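You operate a simulated robot arm through the tools that you are given. There is no shell and no other tool.

You are at the controls of a simulated two-armed robot. One attempt, no reset.

TASK
Read the shim that the clamped purple felt pad lacks and press it on.
Fine: block of that size on the black square, red-post lever over and back, block back, white handle open; pinch and drop nothing. Set down upright: what you pick out.

The check looks at the end state, three seconds after you hand in, the way a careful person would. Anything else that was tipped, shoved, dropped, spilled or broken makes it a failure.

THE ROBOT
Two 6-joint arms with two-finger parallel grippers on one trunk that stands fixed in place. Base frame: the origin is at the foot of the trunk, x ahead of it, y to its left, z up. Lengths are in mm, angles in degrees, forces in N, time in s.
The left shoulder is at [-77, 177, 832], the right one opposite. With the tool pointing down near the work surface each hand reaches from about 100 to 720 mm from the base axis, measured 20 degrees to its own side. Payload 1.57 kg a hand.
Tool frame (each hand has its own): the origin (TCP) lies between the finger pads and is the grasp point; the fingertips stand 30 mm ahead of it; z points along the fingers, y is the line along which they close. The gripper opens to 80 mm. The fingers are 17 mm wide and 12 mm thick; the gripper's body (40 by 82 mm) begins 80 mm behind the TCP.
Orientation is that of the tool frame in the base frame, as [roll, pitch, yaw] about the fixed x, y, z axes, in that order (R = Rz(yaw) Ry(pitch) Rx(roll)). With the fingers straight down and closing along the base's y, the tool's x points along the base's -x, its y along +y and its z along -z.

THE INTERFACE
- The arms move only by the tool servo_tool. It takes "left_moves", "right_moves" or both (then of equal length, played together; a hand with none holds still); each is one flat list of numbers, 7 for each row, row after row: the shift along the tool's x, y, z in units of 20 mm (1.0 is 20 mm), then the turn, a rotation vector about the tool's x, y, z in units of 6 degrees (1.0 is 6 degrees), then the finger opening in m, from 0 to 0.08. In form: [tx, ty, tz, wx, wy, wz, hand, tx, ty, tz, wx, wy, wz, hand, ...]. A call has 1 to 20 rows; each row shifts and turns the commanded pose from where the row before left it, along the tool's axes as they then stand. A call with a number of a shift or a turn outside -1 to 1 is refused whole. Rows are played at 5 a second. More than 50 mm and 8.6 degrees between two rows, or a gripper value outside its range, and nothing of the call is played. A pose out of reach is approached as far as the arm can. The call stops where the force on the tool passes 60 N (or 10 N more than at its start, if that is more) or the arm is blocked; 0.2 s more then pass. The fingers move at their own pace (about 72 mm/s each) and stop on an object; they squeeze with about 33 N. The grip force told is the motor's: it shows also when the fingers shut on nothing. Time passes only in rows, and 0.2 s behind the last, so rows that do not move let the fingers close. The reply holds the time, the measured pose of the TCP, the force on the tool along the base axes, the opening and the grip force, in the units named above and with some noise, with the torque about the TCP (base axes, N m) and any sound that the robot's microphone picked up, and new pictures: "views" is both (left out), scene, wrist or none (wrist: the cameras of the hands that moved).
- Cameras (640 x 400 px; columns grow to the right, rows downward): "scene" is now at [22.2, -41.8, 1551.6]; the picture's right is [-0.56, -0.83, 0.00], its down [-0.64, 0.44, -0.63] and it looks along [0.52, -0.35, -0.78] (base axes); focal length 317 px, centre (320, 200). "left" rides on the left gripper at [72, 7, -122] in its tool frame; the picture's right is [-0.09, 1.00, 0.00], its down [-0.84, -0.08, -0.54] and it looks along [-0.54, -0.05, 0.84] (tool axes); focal length 238 px, centre (320, 200). "right" rides on the right gripper at [72, -7, -122] in its tool frame; the picture's right is [0.09, 1.00, 0.00], its down [-0.84, 0.08, -0.54] and it looks along [-0.54, 0.05, 0.84] (tool axes); focal length 238 px, centre (320, 200). There is no depth. A picture from a camera that has moved, and an enlarged one, comes with that camera's place and axes in the base frame and with its lens.
- slide_trunk(by): moves the trunk up (or, below 0, down) by that many mm; the arms and the scene camera ride with it, the base frame stays. It gives what a move gives, with no picture.
- turn_head(pan, tilt): turns the head with the scene camera to pan (to the left, within 143 degrees either way) and tilt (down, from -29 to 69), counted from straight ahead of the robot (the tilt from the chest, where the trunk bows). It gives what a move gives, and a new picture of the scene camera.
- close_up(camera, box): a new picture of the part [left, top, right, bottom] of that camera's present view, enlarged. It takes no simulated time.
- job_done(): hands the job in; it is judged then, once.

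Nothing tells you positions but the pictures and the camera data. Unless the task says otherwise, let go and move clear before handing in.

The tools are called after ">>>" as a command line: name --argument value ..., lists and objects as JSON in quotes. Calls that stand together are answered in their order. servo_tool: Moves the arms, as the interface text tells. Its arguments: {"type":"object","properties":{"left_moves":{"type":"array","items":{"type":"number"}},"right_moves":{"type":"array","items":{"type":"number"}},"views":{"type":"string","enum":["both","scene","wrist","none"]}},"required":[]} The other tools are called the same way: slide_trunk (by) moves the trunk up or down; turn_head (pan, tilt) turns the head that bears the scene camera; close_up (camera, box) takes an enlarged picture of a part of a camera's view; job_done () hands the job in.

At the start:

```text
time: 0.0
left_eef_pos: [413.8, -8.8, 1095.1]
left_tcp_rot: [-180.0, -0.1, 180.0]
left_ft_force: [0.0, 0.4, 1.1]
left_wrist_torque: [-0.01, 0.01, 0.0]
left_opening: 80.2
left_gripper_force: 0.1
right_eef_pos: [314.3, -359.9, 1173.1]
right_tcp_rot: [180.0, 0.0, -180.0]
right_ft_force: [0.1, -0.5, -0.3]
right_wrist_torque: [-0.01, 0.01, -0.01]
right_opening: 79.8
right_gripper_force: 0.1
trunk travel left (down, up): [-275.0, 53.0]
head pan, tilt (commanded): [-34.2, 51.2]
```

scene: 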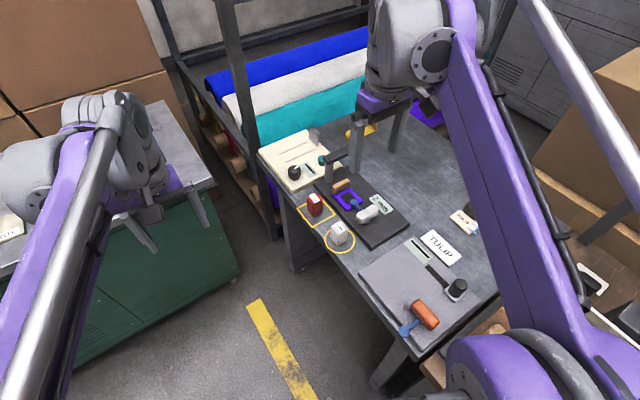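
right: 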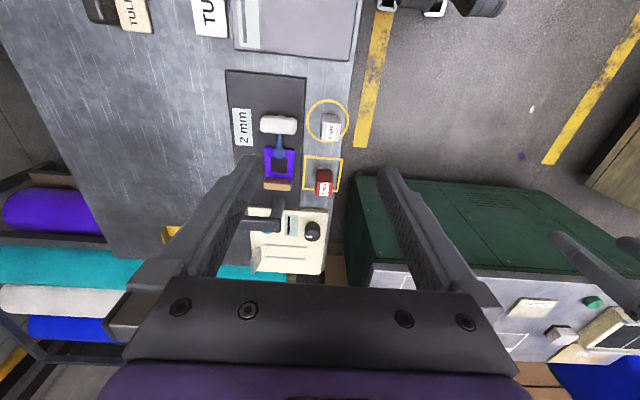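
left: 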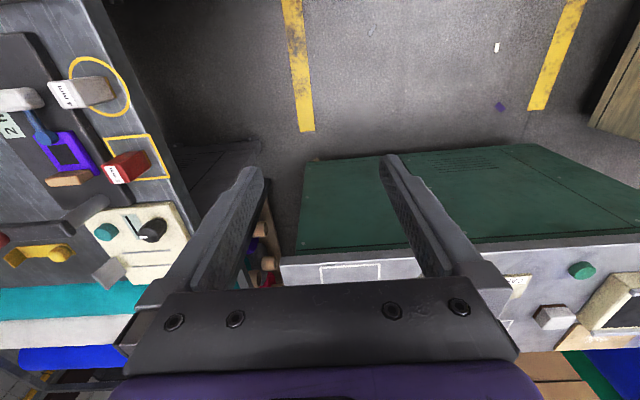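

I see a workbench with a dark plate carrying a purple pad, a red and a white block in yellow outlines, a cream gauge box and a grey plate with a red-handled lever. Before moving I will enlarge the pictures to read the labels.

>>> close_up --camera "scene" --box '[250, 120, 410, 220]'

>>> close_up --camera "scene" --box '[290, 170, 410, 245]'

>>> close_up --camera "scene" --box '[350, 200, 510, 350]'

>>> close_up --camera "right" --box '[220, 60, 360, 150]'

>>> close_up --camera "right" --box '[220, 140, 360, 280]'

>>> close_up --camera "left" --box '[0, 50, 200, 290]'

```text
4.00 times, centred on (330, 170) of scene
camera zoom: at [22.2, -41.8, 1551.6], right [-0.56, -0.83, 0.0], down [-0.64, 0.44, -0.63], along [0.52, -0.35, -0.78], focal length 1269 px, centre (280, 320)
```

zoom: 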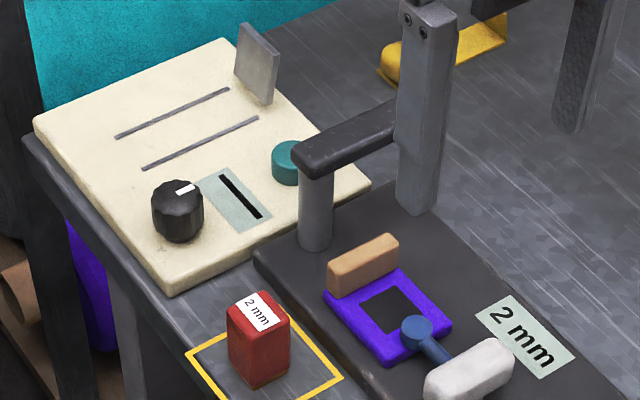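

```text
5.33 times, centred on (350, 208) of scene
camera zoom: at [22.2, -41.8, 1551.6], right [-0.56, -0.83, 0.0], down [-0.64, 0.44, -0.63], along [0.52, -0.35, -0.78], focal length 1692 px, centre (160, 160)
```

zoom: 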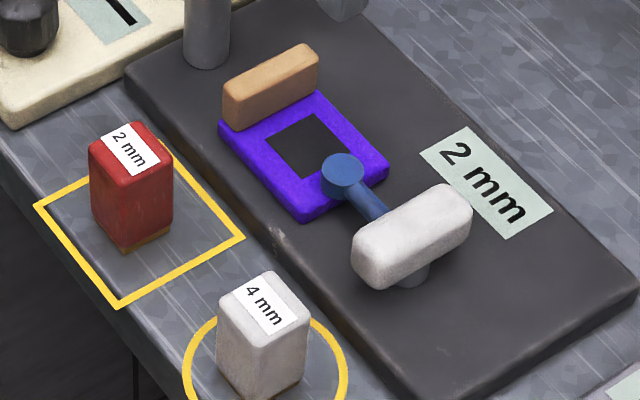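

```text
2.67 times, centred on (430, 275) of scene
camera zoom: at [22.2, -41.8, 1551.6], right [-0.56, -0.83, 0.0], down [-0.64, 0.44, -0.63], along [0.52, -0.35, -0.78], focal length 846 px, centre (27, 0)
```

zoom: 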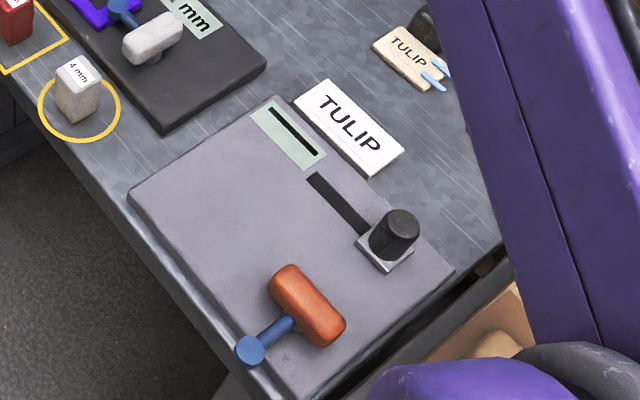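

```text
4.44 times, centred on (290, 105) of right
camera zoom: at [242.6, -367.1, 1294.6], right [-0.09, 1.0, 0.0], down [0.84, 0.08, 0.54], along [0.54, 0.05, -0.84], focal length 1059 px, centre (453, 622)
```

zoom: 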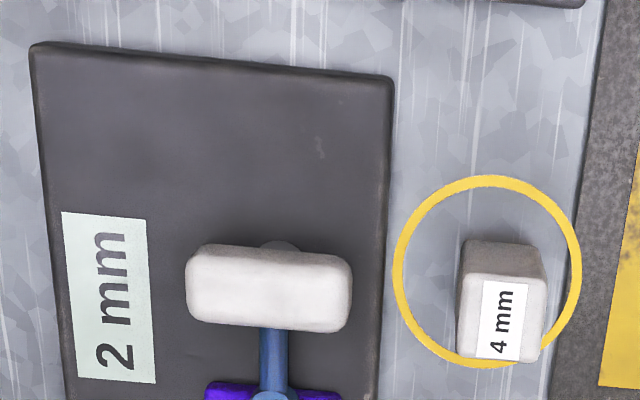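

```text
2.86 times, centred on (290, 210) of right
camera zoom: at [242.6, -367.1, 1294.6], right [-0.09, 1.0, 0.0], down [0.84, 0.08, 0.54], along [0.54, 0.05, -0.84], focal length 681 px, centre (406, 171)
```

zoom: 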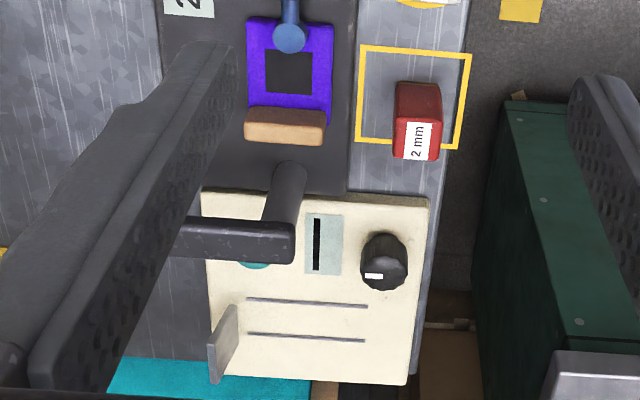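

```text
1.67 times, centred on (100, 170) of left
camera zoom: at [342.2, -1.5, 1216.9], right [0.09, 1.0, 0.0], down [0.84, -0.08, 0.54], along [0.54, -0.05, -0.84], focal length 397 px, centre (687, 250)
```

zoom: 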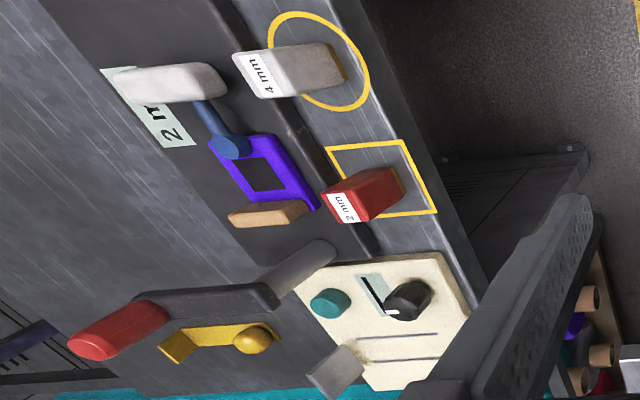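

The plate's tag reads "2 mm" and the red block in the yellow square reads "2 mm"; the right hand hides the lever from the scene camera. I will draw the right hand back to see the whole fixture.

>>> servo_tool --right_moves '[1, -1, 0, 0, 0, 0, 0.08, 1, -1, 0, 0, 0, 0, 0.08, 1, -1, 0, 0, 0, 0, 0.08, 1, -1, 0, 0, 0, 0, 0.08, 1, -1, 0, 0, 0, 0, 0.08]' --views "both"

```text
time: 1.2
left_eef_pos: [413.6, -9.1, 1094.9]
left_tcp_rot: [180.0, 0.1, 180.0]
left_ft_force: [-0.3, 0.3, -0.8]
left_wrist_torque: [0.01, -0.03, 0.0]
left_opening: 79.8
left_gripper_force: 0.1
right_eef_pos: [213.0, -460.7, 1173.3]
right_tcp_rot: [-180.0, 0.0, 179.9]
right_ft_force: [0.0, -1.1, 0.2]
right_wrist_torque: [0.05, 0.01, -0.02]
right_opening: 80.0
right_gripper_force: 0.1
trunk travel left (down, up): [-275.0, 53.0]
head pan, tilt (commanded): [-34.2, 51.2]
camera scene: at [21.9, -42.1, 1551.6], right [-0.56, -0.83, 0.0], down [-0.64, 0.44, -0.63], along [0.52, -0.35, -0.78], focal length 317 px, centre (320, 200)
camera right: at [142.5, -468.4, 1295.1], right [-0.09, 1.0, 0.0], down [0.84, 0.08, 0.54], along [0.54, 0.05, -0.84], focal length 238 px, centre (320, 200)
```

scene: 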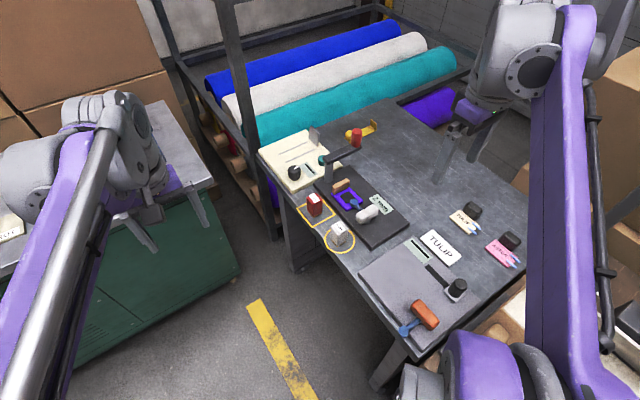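
right: 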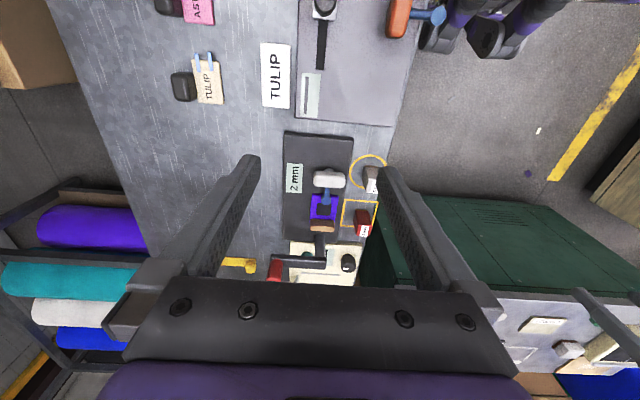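

>>> close_up --camera "scene" --box '[250, 110, 410, 210]'

>>> close_up --camera "scene" --box '[300, 120, 380, 170]'

>>> close_up --camera "scene" --box '[290, 170, 370, 250]'

>>> close_up --camera "right" --box '[240, 120, 400, 300]'

```text
4.00 times, centred on (330, 160) of scene
camera zoom: at [21.9, -42.1, 1551.6], right [-0.56, -0.83, 0.0], down [-0.64, 0.44, -0.63], along [0.52, -0.35, -0.78], focal length 1269 px, centre (280, 360)
```

zoom: 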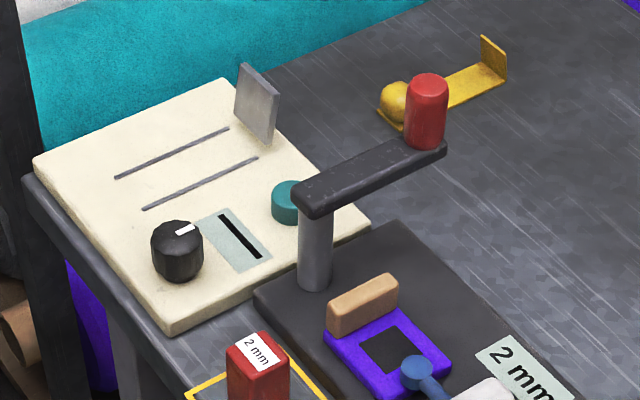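

```text
8.00 times, centred on (340, 145) of scene
camera zoom: at [21.9, -42.1, 1551.6], right [-0.56, -0.83, 0.0], down [-0.64, 0.44, -0.63], along [0.52, -0.35, -0.78], focal length 2538 px, centre (160, 640)
```

zoom: 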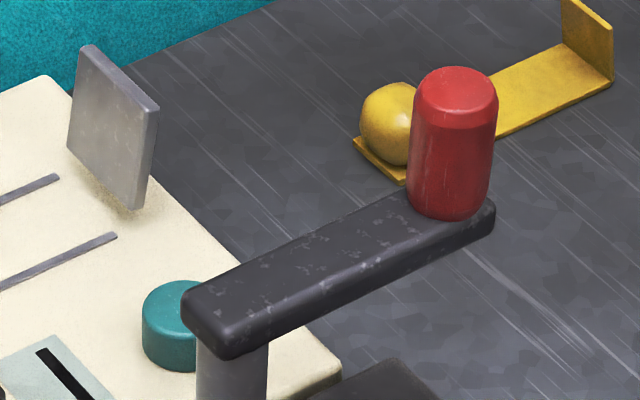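

```text
5.00 times, centred on (330, 210) of scene
camera zoom: at [21.9, -42.1, 1551.6], right [-0.56, -0.83, 0.0], down [-0.64, 0.44, -0.63], along [0.52, -0.35, -0.78], focal length 1586 px, centre (270, 150)
```

zoom: 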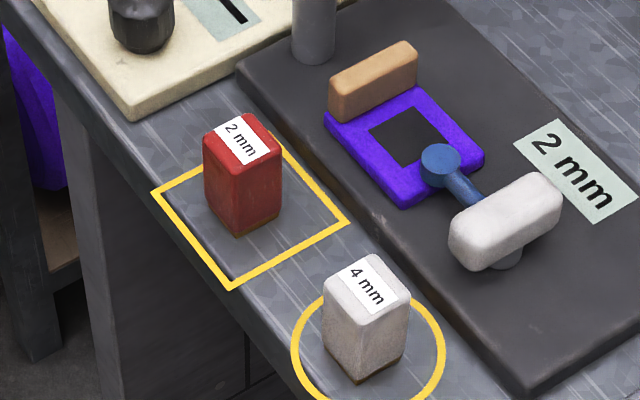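

```text
2.22 times, centred on (320, 210) of right
camera zoom: at [142.5, -468.4, 1295.1], right [-0.09, 1.0, 0.0], down [0.84, 0.08, 0.54], along [0.54, 0.05, -0.84], focal length 530 px, centre (320, 178)
```

zoom: 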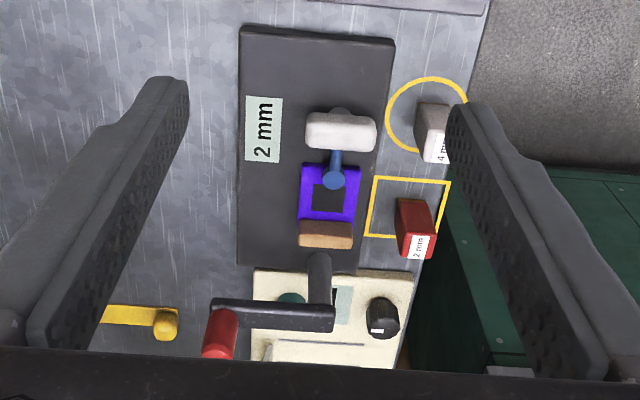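

The fixture is clear now: a vertical grey pivot at about (551,-434) carries a dark arm ending in the red post at about (555,-534). The pad's black square is near (463,-440). I'll bring the right wrist camera closer to measure it.

>>> servo_tool --right_moves '[-0.727, 0.064, 0.968, 0, 0, 0, 0.08, -0.727, 0.064, 0.968, 0, 0, 0, 0.08, -0.727, 0.064, 0.968, 0, 0, 0, 0.08, -0.727, 0.064, 0.968, 0, 0, 0, 0.08, -0.727, 0.064, 0.968, 0, 0, 0, 0.08, -0.727, 0.064, 0.968, 0, 0, 0, 0.08, -0.727, 0.064, 0.968, 0, 0, 0, 0.08, -0.727, 0.064, 0.968, 0, 0, 0, 0.08, -0.727, 0.064, 0.968, 0, 0, 0, 0.08, -0.727, 0.064, 0.968, 0, 0, 0, 0.08, -0.727, 0.064, 0.968, 0, 0, 0, 0.08]' --views "both"

```text
time: 3.6
left_eef_pos: [414.7, -9.3, 1094.8]
left_tcp_rot: [-179.9, 0.0, 179.9]
left_ft_force: [0.2, -0.5, -0.7]
left_wrist_torque: [-0.01, 0.02, 0.0]
left_opening: 79.6
left_gripper_force: 0.1
right_eef_pos: [373.0, -444.4, 961.7]
right_tcp_rot: [180.0, -0.1, 180.0]
right_ft_force: [-0.2, 0.2, 0.1]
right_wrist_torque: [0.01, 0.01, -0.03]
right_opening: 80.0
right_gripper_force: 0.0
trunk travel left (down, up): [-275.0, 53.0]
head pan, tilt (commanded): [-34.2, 51.2]
camera scene: at [22.8, -42.1, 1551.6], right [-0.56, -0.83, 0.0], down [-0.64, 0.44, -0.63], along [0.52, -0.35, -0.78], focal length 317 px, centre (320, 200)
camera right: at [301.2, -451.8, 1082.7], right [-0.09, 1.0, 0.0], down [0.84, 0.08, 0.54], along [0.54, 0.05, -0.84], focal length 238 px, centre (320, 200)
```

scene: 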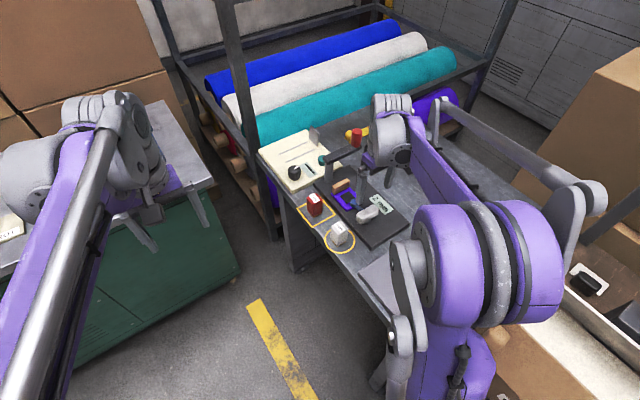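
right: 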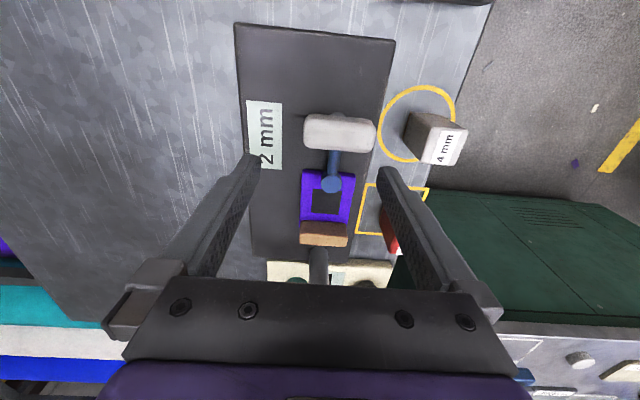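

>>> close_up --camera "right" --box '[230, 80, 470, 230]'

>>> close_up --camera "right" --box '[280, 100, 400, 260]'

>>> close_up --camera "left" --box '[0, 70, 180, 250]'

>>> close_up --camera "scene" --box '[290, 160, 410, 260]'

```text
2.67 times, centred on (350, 155) of right
camera zoom: at [301.2, -451.8, 1082.7], right [-0.09, 1.0, 0.0], down [0.84, 0.08, 0.54], along [0.54, 0.05, -0.84], focal length 636 px, centre (240, 320)
```

zoom: 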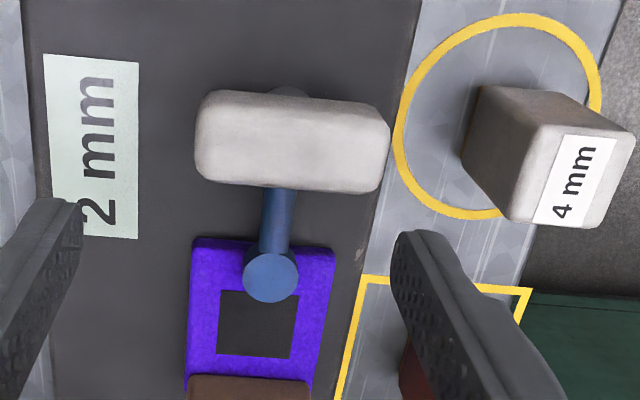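

```text
2.50 times, centred on (340, 180) of right
camera zoom: at [301.2, -451.8, 1082.7], right [-0.09, 1.0, 0.0], down [0.84, 0.08, 0.54], along [0.54, 0.05, -0.84], focal length 596 px, centre (270, 250)
```

zoom: 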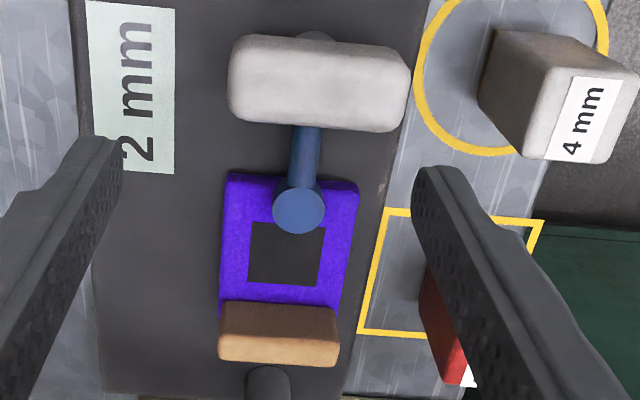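

```text
2.22 times, centred on (90, 160) of left
camera zoom: at [342.6, -1.7, 1216.8], right [0.09, 1.0, 0.0], down [0.84, -0.08, 0.54], along [0.54, -0.05, -0.84], focal length 530 px, centre (831, 289)
```

zoom: 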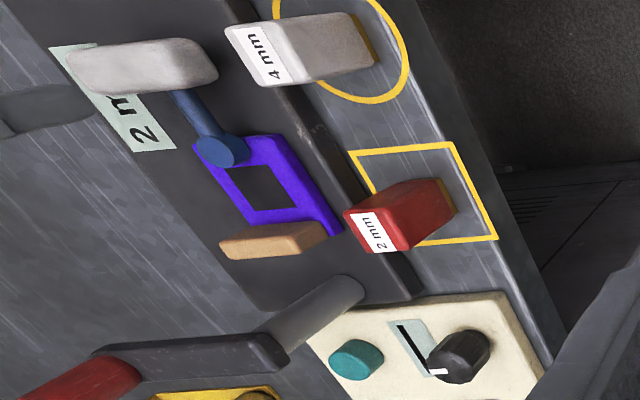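

```text
4.00 times, centred on (350, 210) of scene
camera zoom: at [22.8, -42.1, 1551.6], right [-0.56, -0.83, 0.0], down [-0.64, 0.44, -0.63], along [0.52, -0.35, -0.78], focal length 1269 px, centre (200, 160)
```

zoom: 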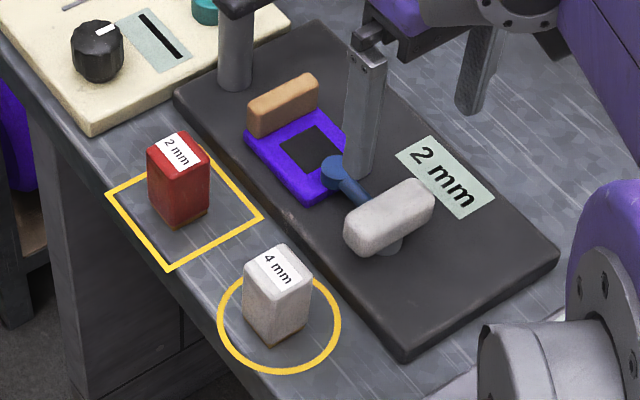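

Triangulating three views puts the table at z≈821, the pad top at about 850, the black square at about (454,-431), and the red block's top at about (483,-336,882). I need finer pictures of the block's orientation, the lever arm and the clamp.

>>> close_up --camera "scene" --box '[300, 185, 332, 220]'

>>> close_up --camera "left" --box '[90, 130, 180, 190]'

>>> close_up --camera "left" --box '[0, 80, 100, 190]'

>>> close_up --camera "left" --box '[0, 180, 130, 280]'

>>> close_up --camera "scene" --box '[310, 120, 370, 180]'

```text
11.43 times, centred on (316, 202) of scene
camera zoom: at [22.8, -42.1, 1551.6], right [-0.56, -0.83, 0.0], down [-0.64, 0.44, -0.63], along [0.52, -0.35, -0.78], focal length 3626 px, centre (366, 171)
```

zoom: 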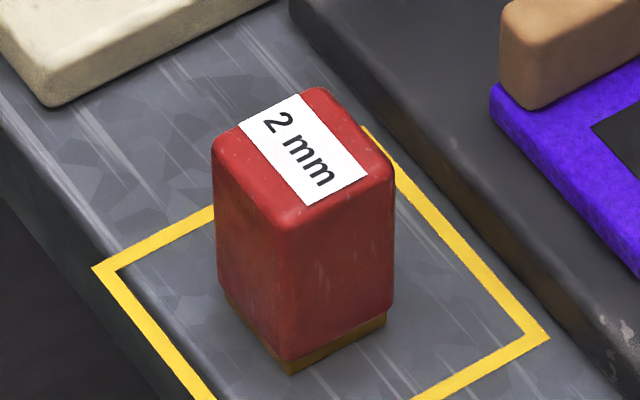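

```text
6.67 times, centred on (135, 160) of left
camera zoom: at [342.6, -1.7, 1216.8], right [0.09, 1.0, 0.0], down [0.84, -0.08, 0.54], along [0.54, -0.05, -0.84], focal length 1589 px, centre (1553, 467)
```

zoom: 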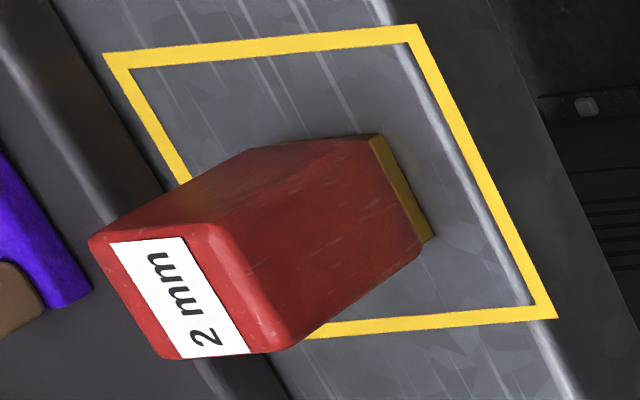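

```text
3.64 times, centred on (50, 135) of left
camera zoom: at [342.6, -1.7, 1216.8], right [0.09, 1.0, 0.0], down [0.84, -0.08, 0.54], along [0.54, -0.05, -0.84], focal length 867 px, centre (1302, 436)
```

zoom: 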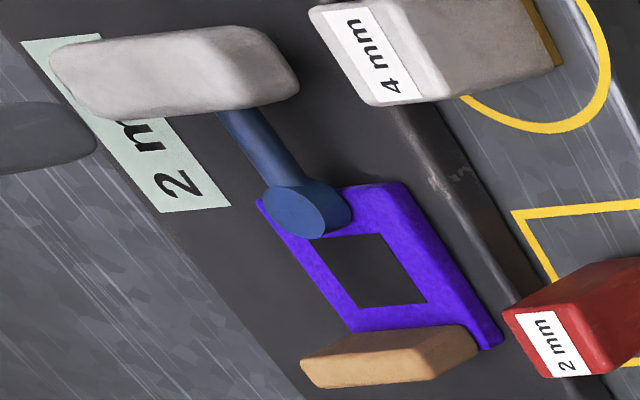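

```text
4.00 times, centred on (65, 230) of left
camera zoom: at [342.6, -1.7, 1216.8], right [0.09, 1.0, 0.0], down [0.84, -0.08, 0.54], along [0.54, -0.05, -0.84], focal length 953 px, centre (1340, 80)
```

zoom: 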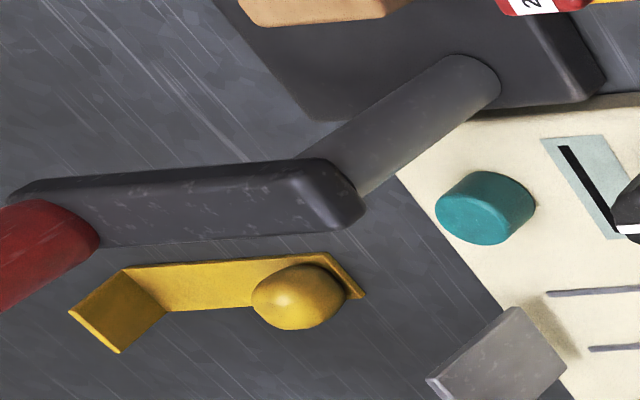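

```text
6.67 times, centred on (340, 150) of scene
camera zoom: at [22.8, -42.1, 1551.6], right [-0.56, -0.83, 0.0], down [-0.64, 0.44, -0.63], along [0.52, -0.35, -0.78], focal length 2115 px, centre (187, 533)
```

zoom: 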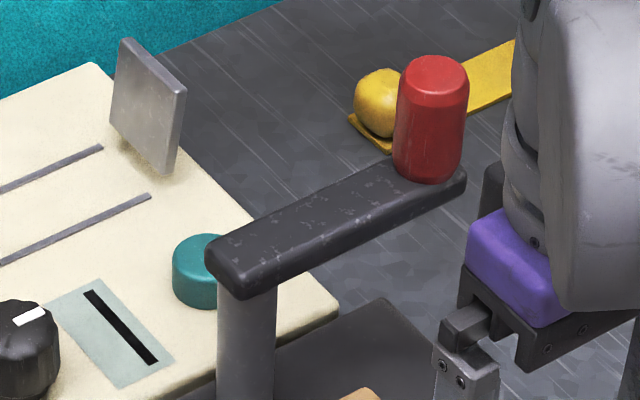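

The red block is axis-aligned, about 31 mm square and 61 mm tall with a brass shim beneath, centred near (481,-335) in the yellow square. I'll hover over it with the fingers straddling it along y.

>>> servo_tool --right_moves '[-0.904, 0.912, 0, 0, 0, 0, 0.064, -0.904, 0.912, 0, 0, 0, 0, 0.064, -0.904, 0.912, 0, 0, 0, 0, 0.064, -0.904, 0.912, 0, 0, 0, 0, 0.064, -0.904, 0.912, 0, 0, 0, 0, 0.064, -0.904, 0.912, 0, 0, 0, 0, 0.064]' --views "both"

```text
time: 5.0
left_eef_pos: [414.0, -7.9, 1093.8]
left_tcp_rot: [179.9, 0.0, 180.0]
left_ft_force: [0.0, 0.4, 0.3]
left_wrist_torque: [-0.03, -0.02, -0.02]
left_opening: 79.9
left_gripper_force: 0.2
right_eef_pos: [481.6, -332.1, 960.8]
right_tcp_rot: [180.0, -0.1, -180.0]
right_ft_force: [-0.6, -0.4, -0.1]
right_wrist_torque: [0.01, 0.0, -0.03]
right_opening: 64.1
right_gripper_force: 0.1
trunk travel left (down, up): [-275.0, 53.0]
head pan, tilt (commanded): [-34.2, 51.2]
camera scene: at [22.7, -41.3, 1551.7], right [-0.56, -0.83, 0.0], down [-0.64, 0.44, -0.63], along [0.52, -0.35, -0.78], focal length 317 px, centre (320, 200)
camera right: at [409.9, -339.9, 1082.8], right [-0.09, 1.0, 0.0], down [0.84, 0.08, 0.54], along [0.54, 0.05, -0.84], focal length 238 px, centre (320, 200)
```

scene: 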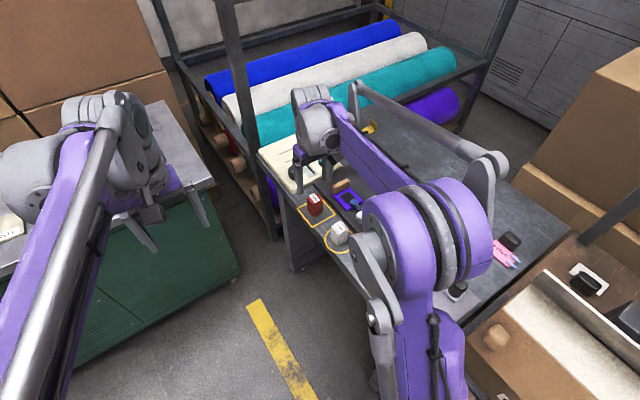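
right: 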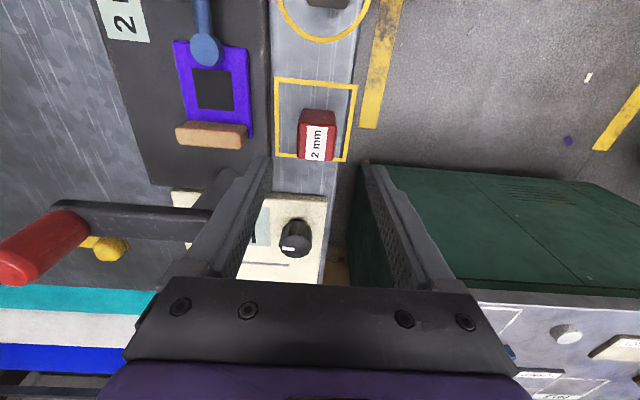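

>>> close_up --camera "right" --box '[260, 70, 380, 170]'

>>> close_up --camera "right" --box '[0, 140, 260, 300]'

>>> close_up --camera "right" --box '[150, 0, 270, 160]'

```text
4.00 times, centred on (320, 120) of right
camera zoom: at [409.9, -339.9, 1082.8], right [-0.09, 1.0, 0.0], down [0.84, 0.08, 0.54], along [0.54, 0.05, -0.84], focal length 953 px, centre (320, 520)
```

zoom: 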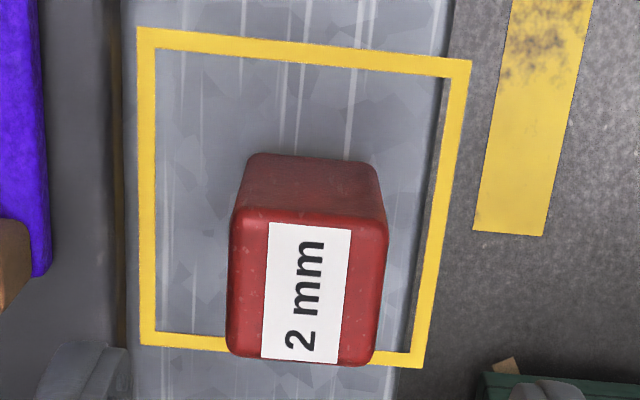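

```text
2.46 times, centred on (130, 220) of right
camera zoom: at [409.9, -339.9, 1082.8], right [-0.09, 1.0, 0.0], down [0.84, 0.08, 0.54], along [0.54, 0.05, -0.84], focal length 587 px, centre (788, 151)
```

zoom: 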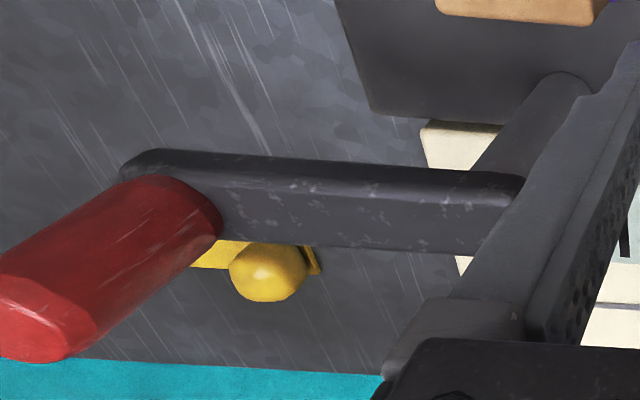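

```text
2.50 times, centred on (210, 80) of right
camera zoom: at [409.9, -339.9, 1082.8], right [-0.09, 1.0, 0.0], down [0.84, 0.08, 0.54], along [0.54, 0.05, -0.84], focal length 596 px, centre (595, 500)
```

zoom: 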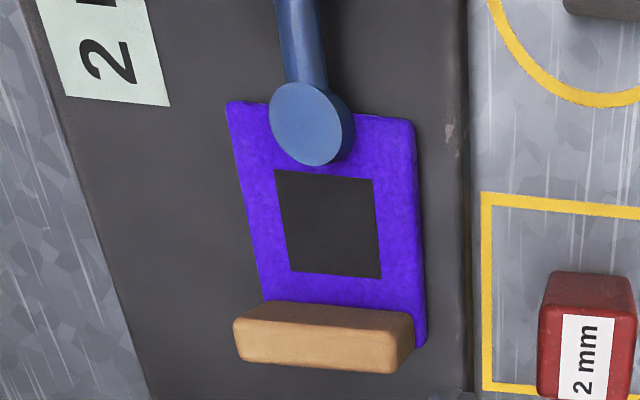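

The wrist view puts the block centre at about (481,-336.5), square to the hand. I'll shift 4 mm and descend around it with the fingers open 58 mm.

>>> servo_tool --right_moves '[0.04, -0.2, 0, 0, 0, 0, 0.058, 0, 0, 0.93, 0, 0, 0, 0.058, 0, 0, 0.93, 0, 0, 0, 0.058, 0, 0, 0.93, 0, 0, 0, 0.058, 0, 0, 0.93, 0, 0, 0, 0.058, 0, 0, 0.9, 0, 0, 0, 0.058, 0, 0, 0, 0, 0, 0, 0.058]' --views "both"

```text
time: 6.6
left_eef_pos: [413.6, -9.3, 1095.3]
left_tcp_rot: [-180.0, -0.1, -179.9]
left_ft_force: [-0.9, -0.3, -0.3]
left_wrist_torque: [0.02, 0.0, -0.01]
left_opening: 79.9
left_gripper_force: 0.1
right_eef_pos: [479.1, -340.2, 866.8]
right_tcp_rot: [180.0, 0.1, -179.9]
right_ft_force: [0.5, -0.1, -0.2]
right_wrist_torque: [0.0, 0.02, 0.01]
right_opening: 58.1
right_gripper_force: 0.0
trunk travel left (down, up): [-275.0, 53.0]
head pan, tilt (commanded): [-34.2, 51.2]
camera scene: at [22.0, -41.6, 1551.6], right [-0.56, -0.83, 0.0], down [-0.64, 0.44, -0.63], along [0.52, -0.35, -0.78], focal length 317 px, centre (320, 200)
camera right: at [408.4, -346.7, 989.3], right [-0.09, 1.0, 0.0], down [0.84, 0.08, 0.54], along [0.54, 0.05, -0.84], focal length 238 px, centre (320, 200)
```

scene: 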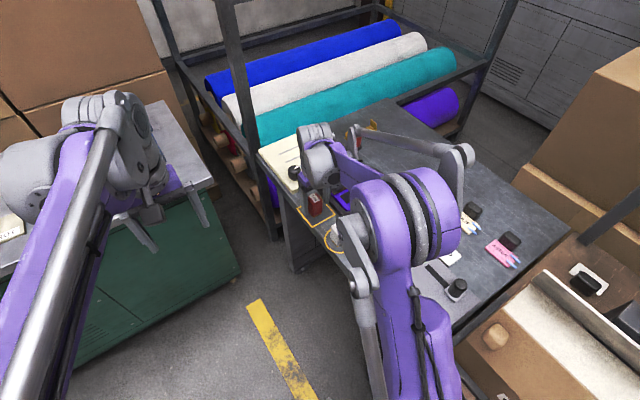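
right: 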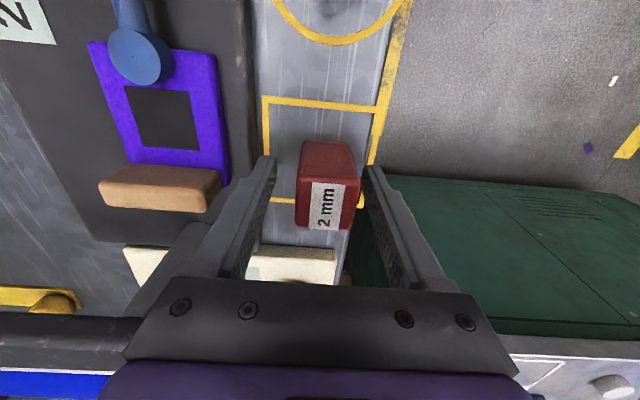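

The block sits a few millimetres to the +y side between the fingers. I'll take a still reading to see how noisy the pose report is before correcting.

>>> servo_tool --right_moves '[0, 0, 0, 0, 0, 0, 0.058]' --views "none"

>>> servo_tool --right_moves '[0, 0, 0, 0, 0, 0, 0.058]' --views "none"

>>> close_up --camera "right" --box '[250, 120, 390, 240]'

```text
time: 7.0
left_eef_pos: [413.3, -8.2, 1093.8]
left_tcp_rot: [179.9, 0.0, 180.0]
left_ft_force: [-0.7, -0.3, -0.3]
left_wrist_torque: [0.01, 0.01, -0.01]
left_opening: 80.1
left_gripper_force: 0.0
right_eef_pos: [480.4, -339.8, 866.8]
right_tcp_rot: [-180.0, 0.0, -180.0]
right_ft_force: [-0.5, -0.2, 0.5]
right_wrist_torque: [0.04, -0.01, -0.02]
right_opening: 57.8
right_gripper_force: 0.1
trunk travel left (down, up): [-275.0, 53.0]
head pan, tilt (commanded): [-34.2, 51.2]
```

```text
time: 7.4
left_eef_pos: [413.9, -7.7, 1096.2]
left_tcp_rot: [180.0, 0.0, 180.0]
left_ft_force: [0.3, 0.2, -0.4]
left_wrist_torque: [0.0, 0.01, -0.01]
left_opening: 80.1
left_gripper_force: 0.0
right_eef_pos: [479.7, -339.1, 867.7]
right_tcp_rot: [180.0, 0.0, 179.9]
right_ft_force: [0.8, -0.1, 0.2]
right_wrist_torque: [0.0, -0.03, 0.0]
right_opening: 58.1
right_gripper_force: 0.1
trunk travel left (down, up): [-275.0, 53.0]
head pan, tilt (commanded): [-34.2, 51.2]
```

```text
3.33 times, centred on (320, 180) of right
camera zoom: at [408.4, -346.8, 989.4], right [-0.09, 1.0, 0.0], down [0.84, 0.08, 0.54], along [0.54, 0.05, -0.84], focal length 794 px, centre (320, 267)
```

zoom: 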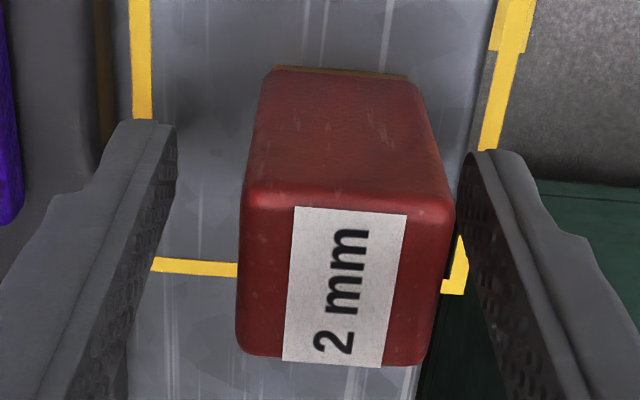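

Readings jitter about 1 mm, but the camera pose is steady and puts the hand at (480.4,-339.8) with the block at (481.5,-337). I'll centre the hand and close on the block.

>>> servo_tool --right_moves '[-0.05, 0.135, 0, 0, 0, 0, 0.058, 0, 0, 0, 0, 0, 0, 0.058, 0, 0, 0, 0, 0, 0, 0.042, 0, 0, 0, 0, 0, 0, 0.02, 0, 0, 0, 0, 0, 0, 0.0, 0, 0, 0, 0, 0, 0, 0.0, 0, 0, 0, 0, 0, 0, 0.0]' --views "wrist"

```text
time: 9.0
left_eef_pos: [413.7, -8.6, 1094.8]
left_tcp_rot: [179.9, 0.1, 180.0]
left_ft_force: [-0.3, 0.6, -0.5]
left_wrist_torque: [0.01, -0.03, -0.01]
left_opening: 80.1
left_gripper_force: 0.1
right_eef_pos: [481.8, -336.8, 868.0]
right_tcp_rot: [-179.9, -0.1, 180.0]
right_ft_force: [0.2, 0.8, 1.1]
right_wrist_torque: [0.03, -0.03, 0.0]
right_opening: 33.3
right_gripper_force: 33.3
trunk travel left (down, up): [-275.0, 53.0]
head pan, tilt (commanded): [-34.2, 51.2]
camera right: at [409.9, -344.2, 989.3], right [-0.09, 1.0, 0.0], down [0.84, 0.08, 0.54], along [0.54, 0.05, -0.84], focal length 238 px, centre (320, 200)
```

right: 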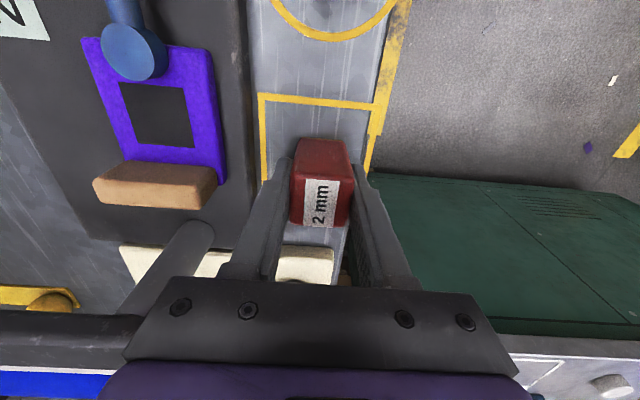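

The block is held at 33 mm opening. I'll lift it 70 mm straight up and check it.

>>> servo_tool --right_moves '[0, 0, -0.5, 0, 0, 0, 0.0, 0, 0, -0.75, 0, 0, 0, 0.0, 0, 0, -0.75, 0, 0, 0, 0.0, 0, 0, -0.75, 0, 0, 0, 0.0, 0, 0, -0.75, 0, 0, 0, 0.0, 0, 0, 0, 0, 0, 0, 0.0, 0, 0, 0, 0, 0, 0, 0.0]' --views "both"

>>> close_up --camera "right" --box '[130, 0, 270, 150]'

>>> close_up --camera "right" --box '[240, 60, 400, 220]'

```text
time: 10.6
left_eef_pos: [415.2, -8.7, 1095.8]
left_tcp_rot: [180.0, 0.0, 180.0]
left_ft_force: [-0.6, 0.0, 0.4]
left_wrist_torque: [-0.01, 0.01, -0.03]
left_opening: 80.1
left_gripper_force: 0.1
right_eef_pos: [482.4, -337.4, 939.0]
right_tcp_rot: [-179.9, 0.0, -179.9]
right_ft_force: [0.3, 0.9, -0.4]
right_wrist_torque: [-0.02, 0.03, -0.01]
right_opening: 33.3
right_gripper_force: 33.2
trunk travel left (down, up): [-275.0, 53.0]
head pan, tilt (commanded): [-34.2, 51.2]
camera scene: at [22.3, -41.8, 1551.6], right [-0.56, -0.83, 0.0], down [-0.64, 0.44, -0.63], along [0.52, -0.35, -0.78], focal length 317 px, centre (320, 200)
camera right: at [410.9, -345.4, 1060.0], right [-0.09, 1.0, 0.0], down [0.84, 0.08, 0.54], along [0.54, 0.05, -0.84], focal length 238 px, centre (320, 200)
```

scene: 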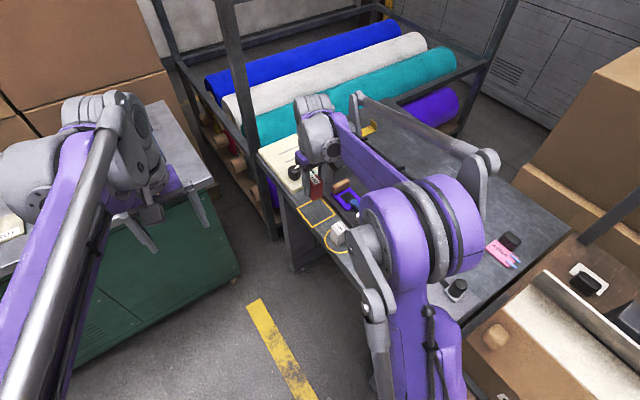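
right: 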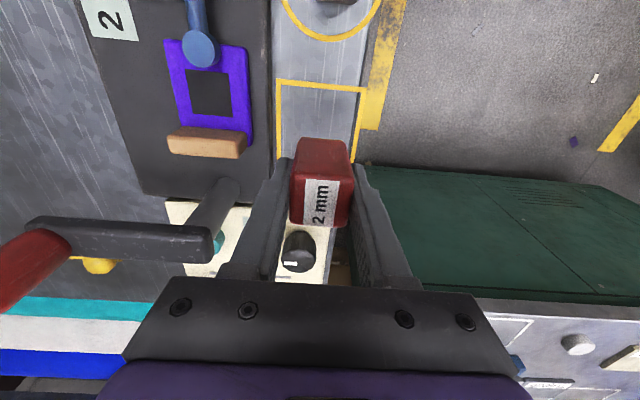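

```text
2.67 times, centred on (200, 75) of right
camera zoom: at [410.9, -345.4, 1060.0], right [-0.09, 1.0, 0.0], down [0.84, 0.08, 0.54], along [0.54, 0.05, -0.84], focal length 636 px, centre (640, 533)
```

zoom: 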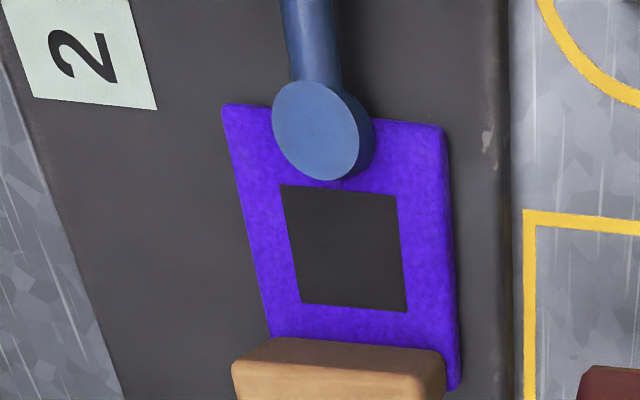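

```text
2.50 times, centred on (320, 140) of right
camera zoom: at [410.9, -345.4, 1060.0], right [-0.09, 1.0, 0.0], down [0.84, 0.08, 0.54], along [0.54, 0.05, -0.84], focal length 596 px, centre (320, 350)
```

zoom: 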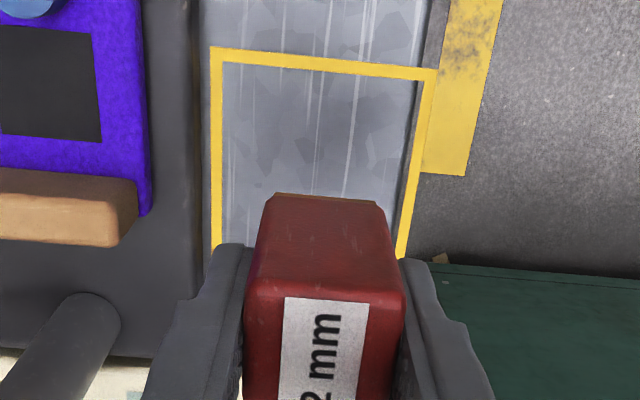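

The shim's brass edge is still on the block. Moving over the black square at about (453,-431.5), well above the stop and clamp foot.

>>> servo_tool --right_moves '[0.2458, -0.7817, 0, 0, 0, 0, 0.0, 0.2458, -0.7817, 0, 0, 0, 0, 0.0, 0.2458, -0.7817, 0, 0, 0, 0, 0.0, 0.2458, -0.7817, 0, 0, 0, 0, 0.0, 0.2458, -0.7817, 0, 0, 0, 0, 0.0, 0.2458, -0.7817, 0, 0, 0, 0, 0.0, 0, 0, 0, 0, 0, 0, 0.0, 0, 0, 0, 0, 0, 0, 0.0, 0, 0, 0, 0, 0, 0, 0.0]' --views "both"

>>> close_up --camera "right" --box '[240, 60, 400, 220]'

>>> close_up --camera "left" --box '[0, 60, 140, 200]'

>>> close_up --camera "scene" --box '[290, 120, 410, 240]'

```text
time: 12.6
left_eef_pos: [414.9, -9.2, 1094.6]
left_tcp_rot: [179.9, -0.1, -180.0]
left_ft_force: [0.3, 0.8, 1.1]
left_wrist_torque: [-0.01, -0.02, 0.0]
left_opening: 80.3
left_gripper_force: 0.0
right_eef_pos: [452.4, -432.0, 937.2]
right_tcp_rot: [-179.9, -0.1, 179.9]
right_ft_force: [-0.3, 0.3, -1.2]
right_wrist_torque: [-0.02, 0.02, 0.01]
right_opening: 33.4
right_gripper_force: 33.7
trunk travel left (down, up): [-275.0, 53.0]
head pan, tilt (commanded): [-34.2, 51.2]
camera scene: at [22.4, -41.8, 1551.6], right [-0.56, -0.83, 0.0], down [-0.64, 0.44, -0.63], along [0.52, -0.35, -0.78], focal length 317 px, centre (320, 200)
camera right: at [380.7, -438.9, 1058.4], right [-0.09, 1.0, 0.0], down [0.84, 0.08, 0.54], along [0.54, 0.05, -0.84], focal length 238 px, centre (320, 200)
```

scene: 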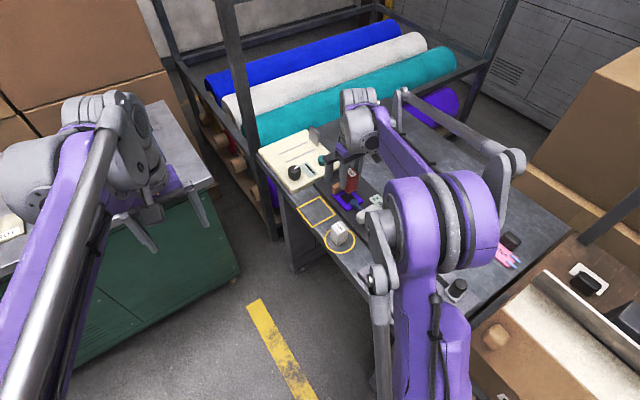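
right: 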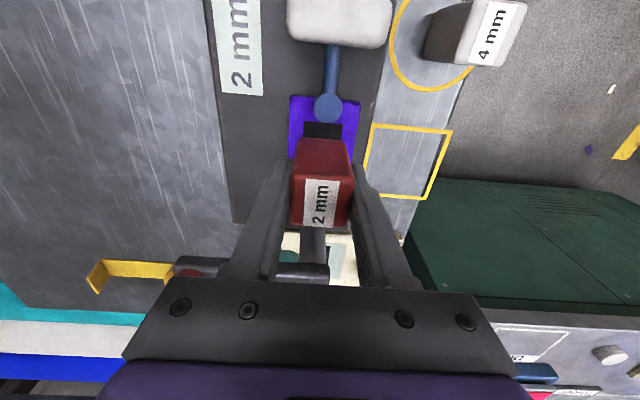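

```text
2.50 times, centred on (320, 140) of right
camera zoom: at [380.7, -438.9, 1058.4], right [-0.09, 1.0, 0.0], down [0.84, 0.08, 0.54], along [0.54, 0.05, -0.84], focal length 596 px, centre (320, 350)
```

zoom: 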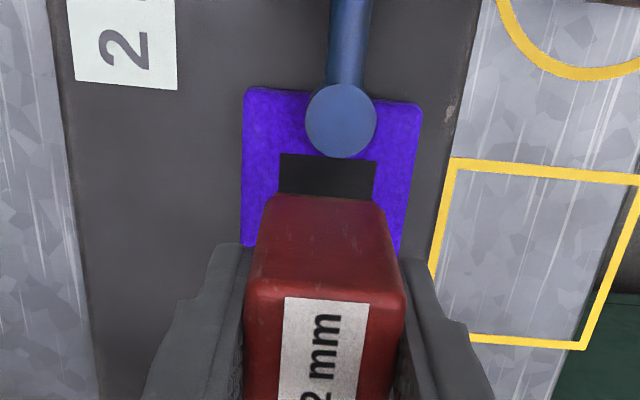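

```text
2.86 times, centred on (70, 130) of left
camera zoom: at [342.3, -1.5, 1216.9], right [0.09, 1.0, 0.0], down [0.84, -0.08, 0.54], along [0.54, -0.05, -0.84], focal length 681 px, centre (1034, 400)
```

zoom: 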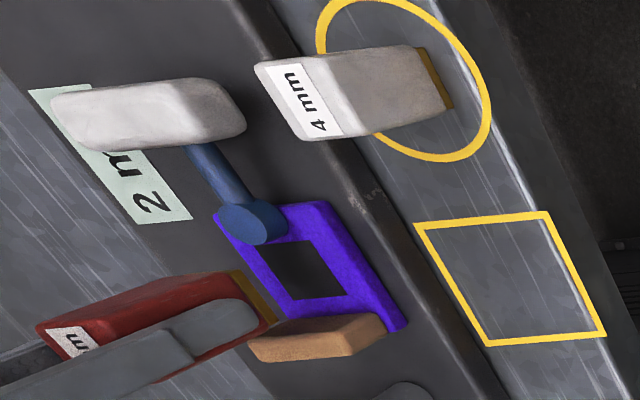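

```text
3.33 times, centred on (350, 180) of scene
camera zoom: at [22.4, -41.8, 1551.6], right [-0.56, -0.83, 0.0], down [-0.64, 0.44, -0.63], along [0.52, -0.35, -0.78], focal length 1057 px, centre (220, 267)
```

zoom: 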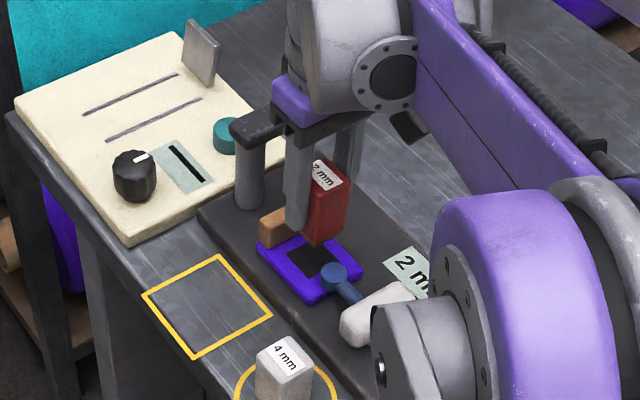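

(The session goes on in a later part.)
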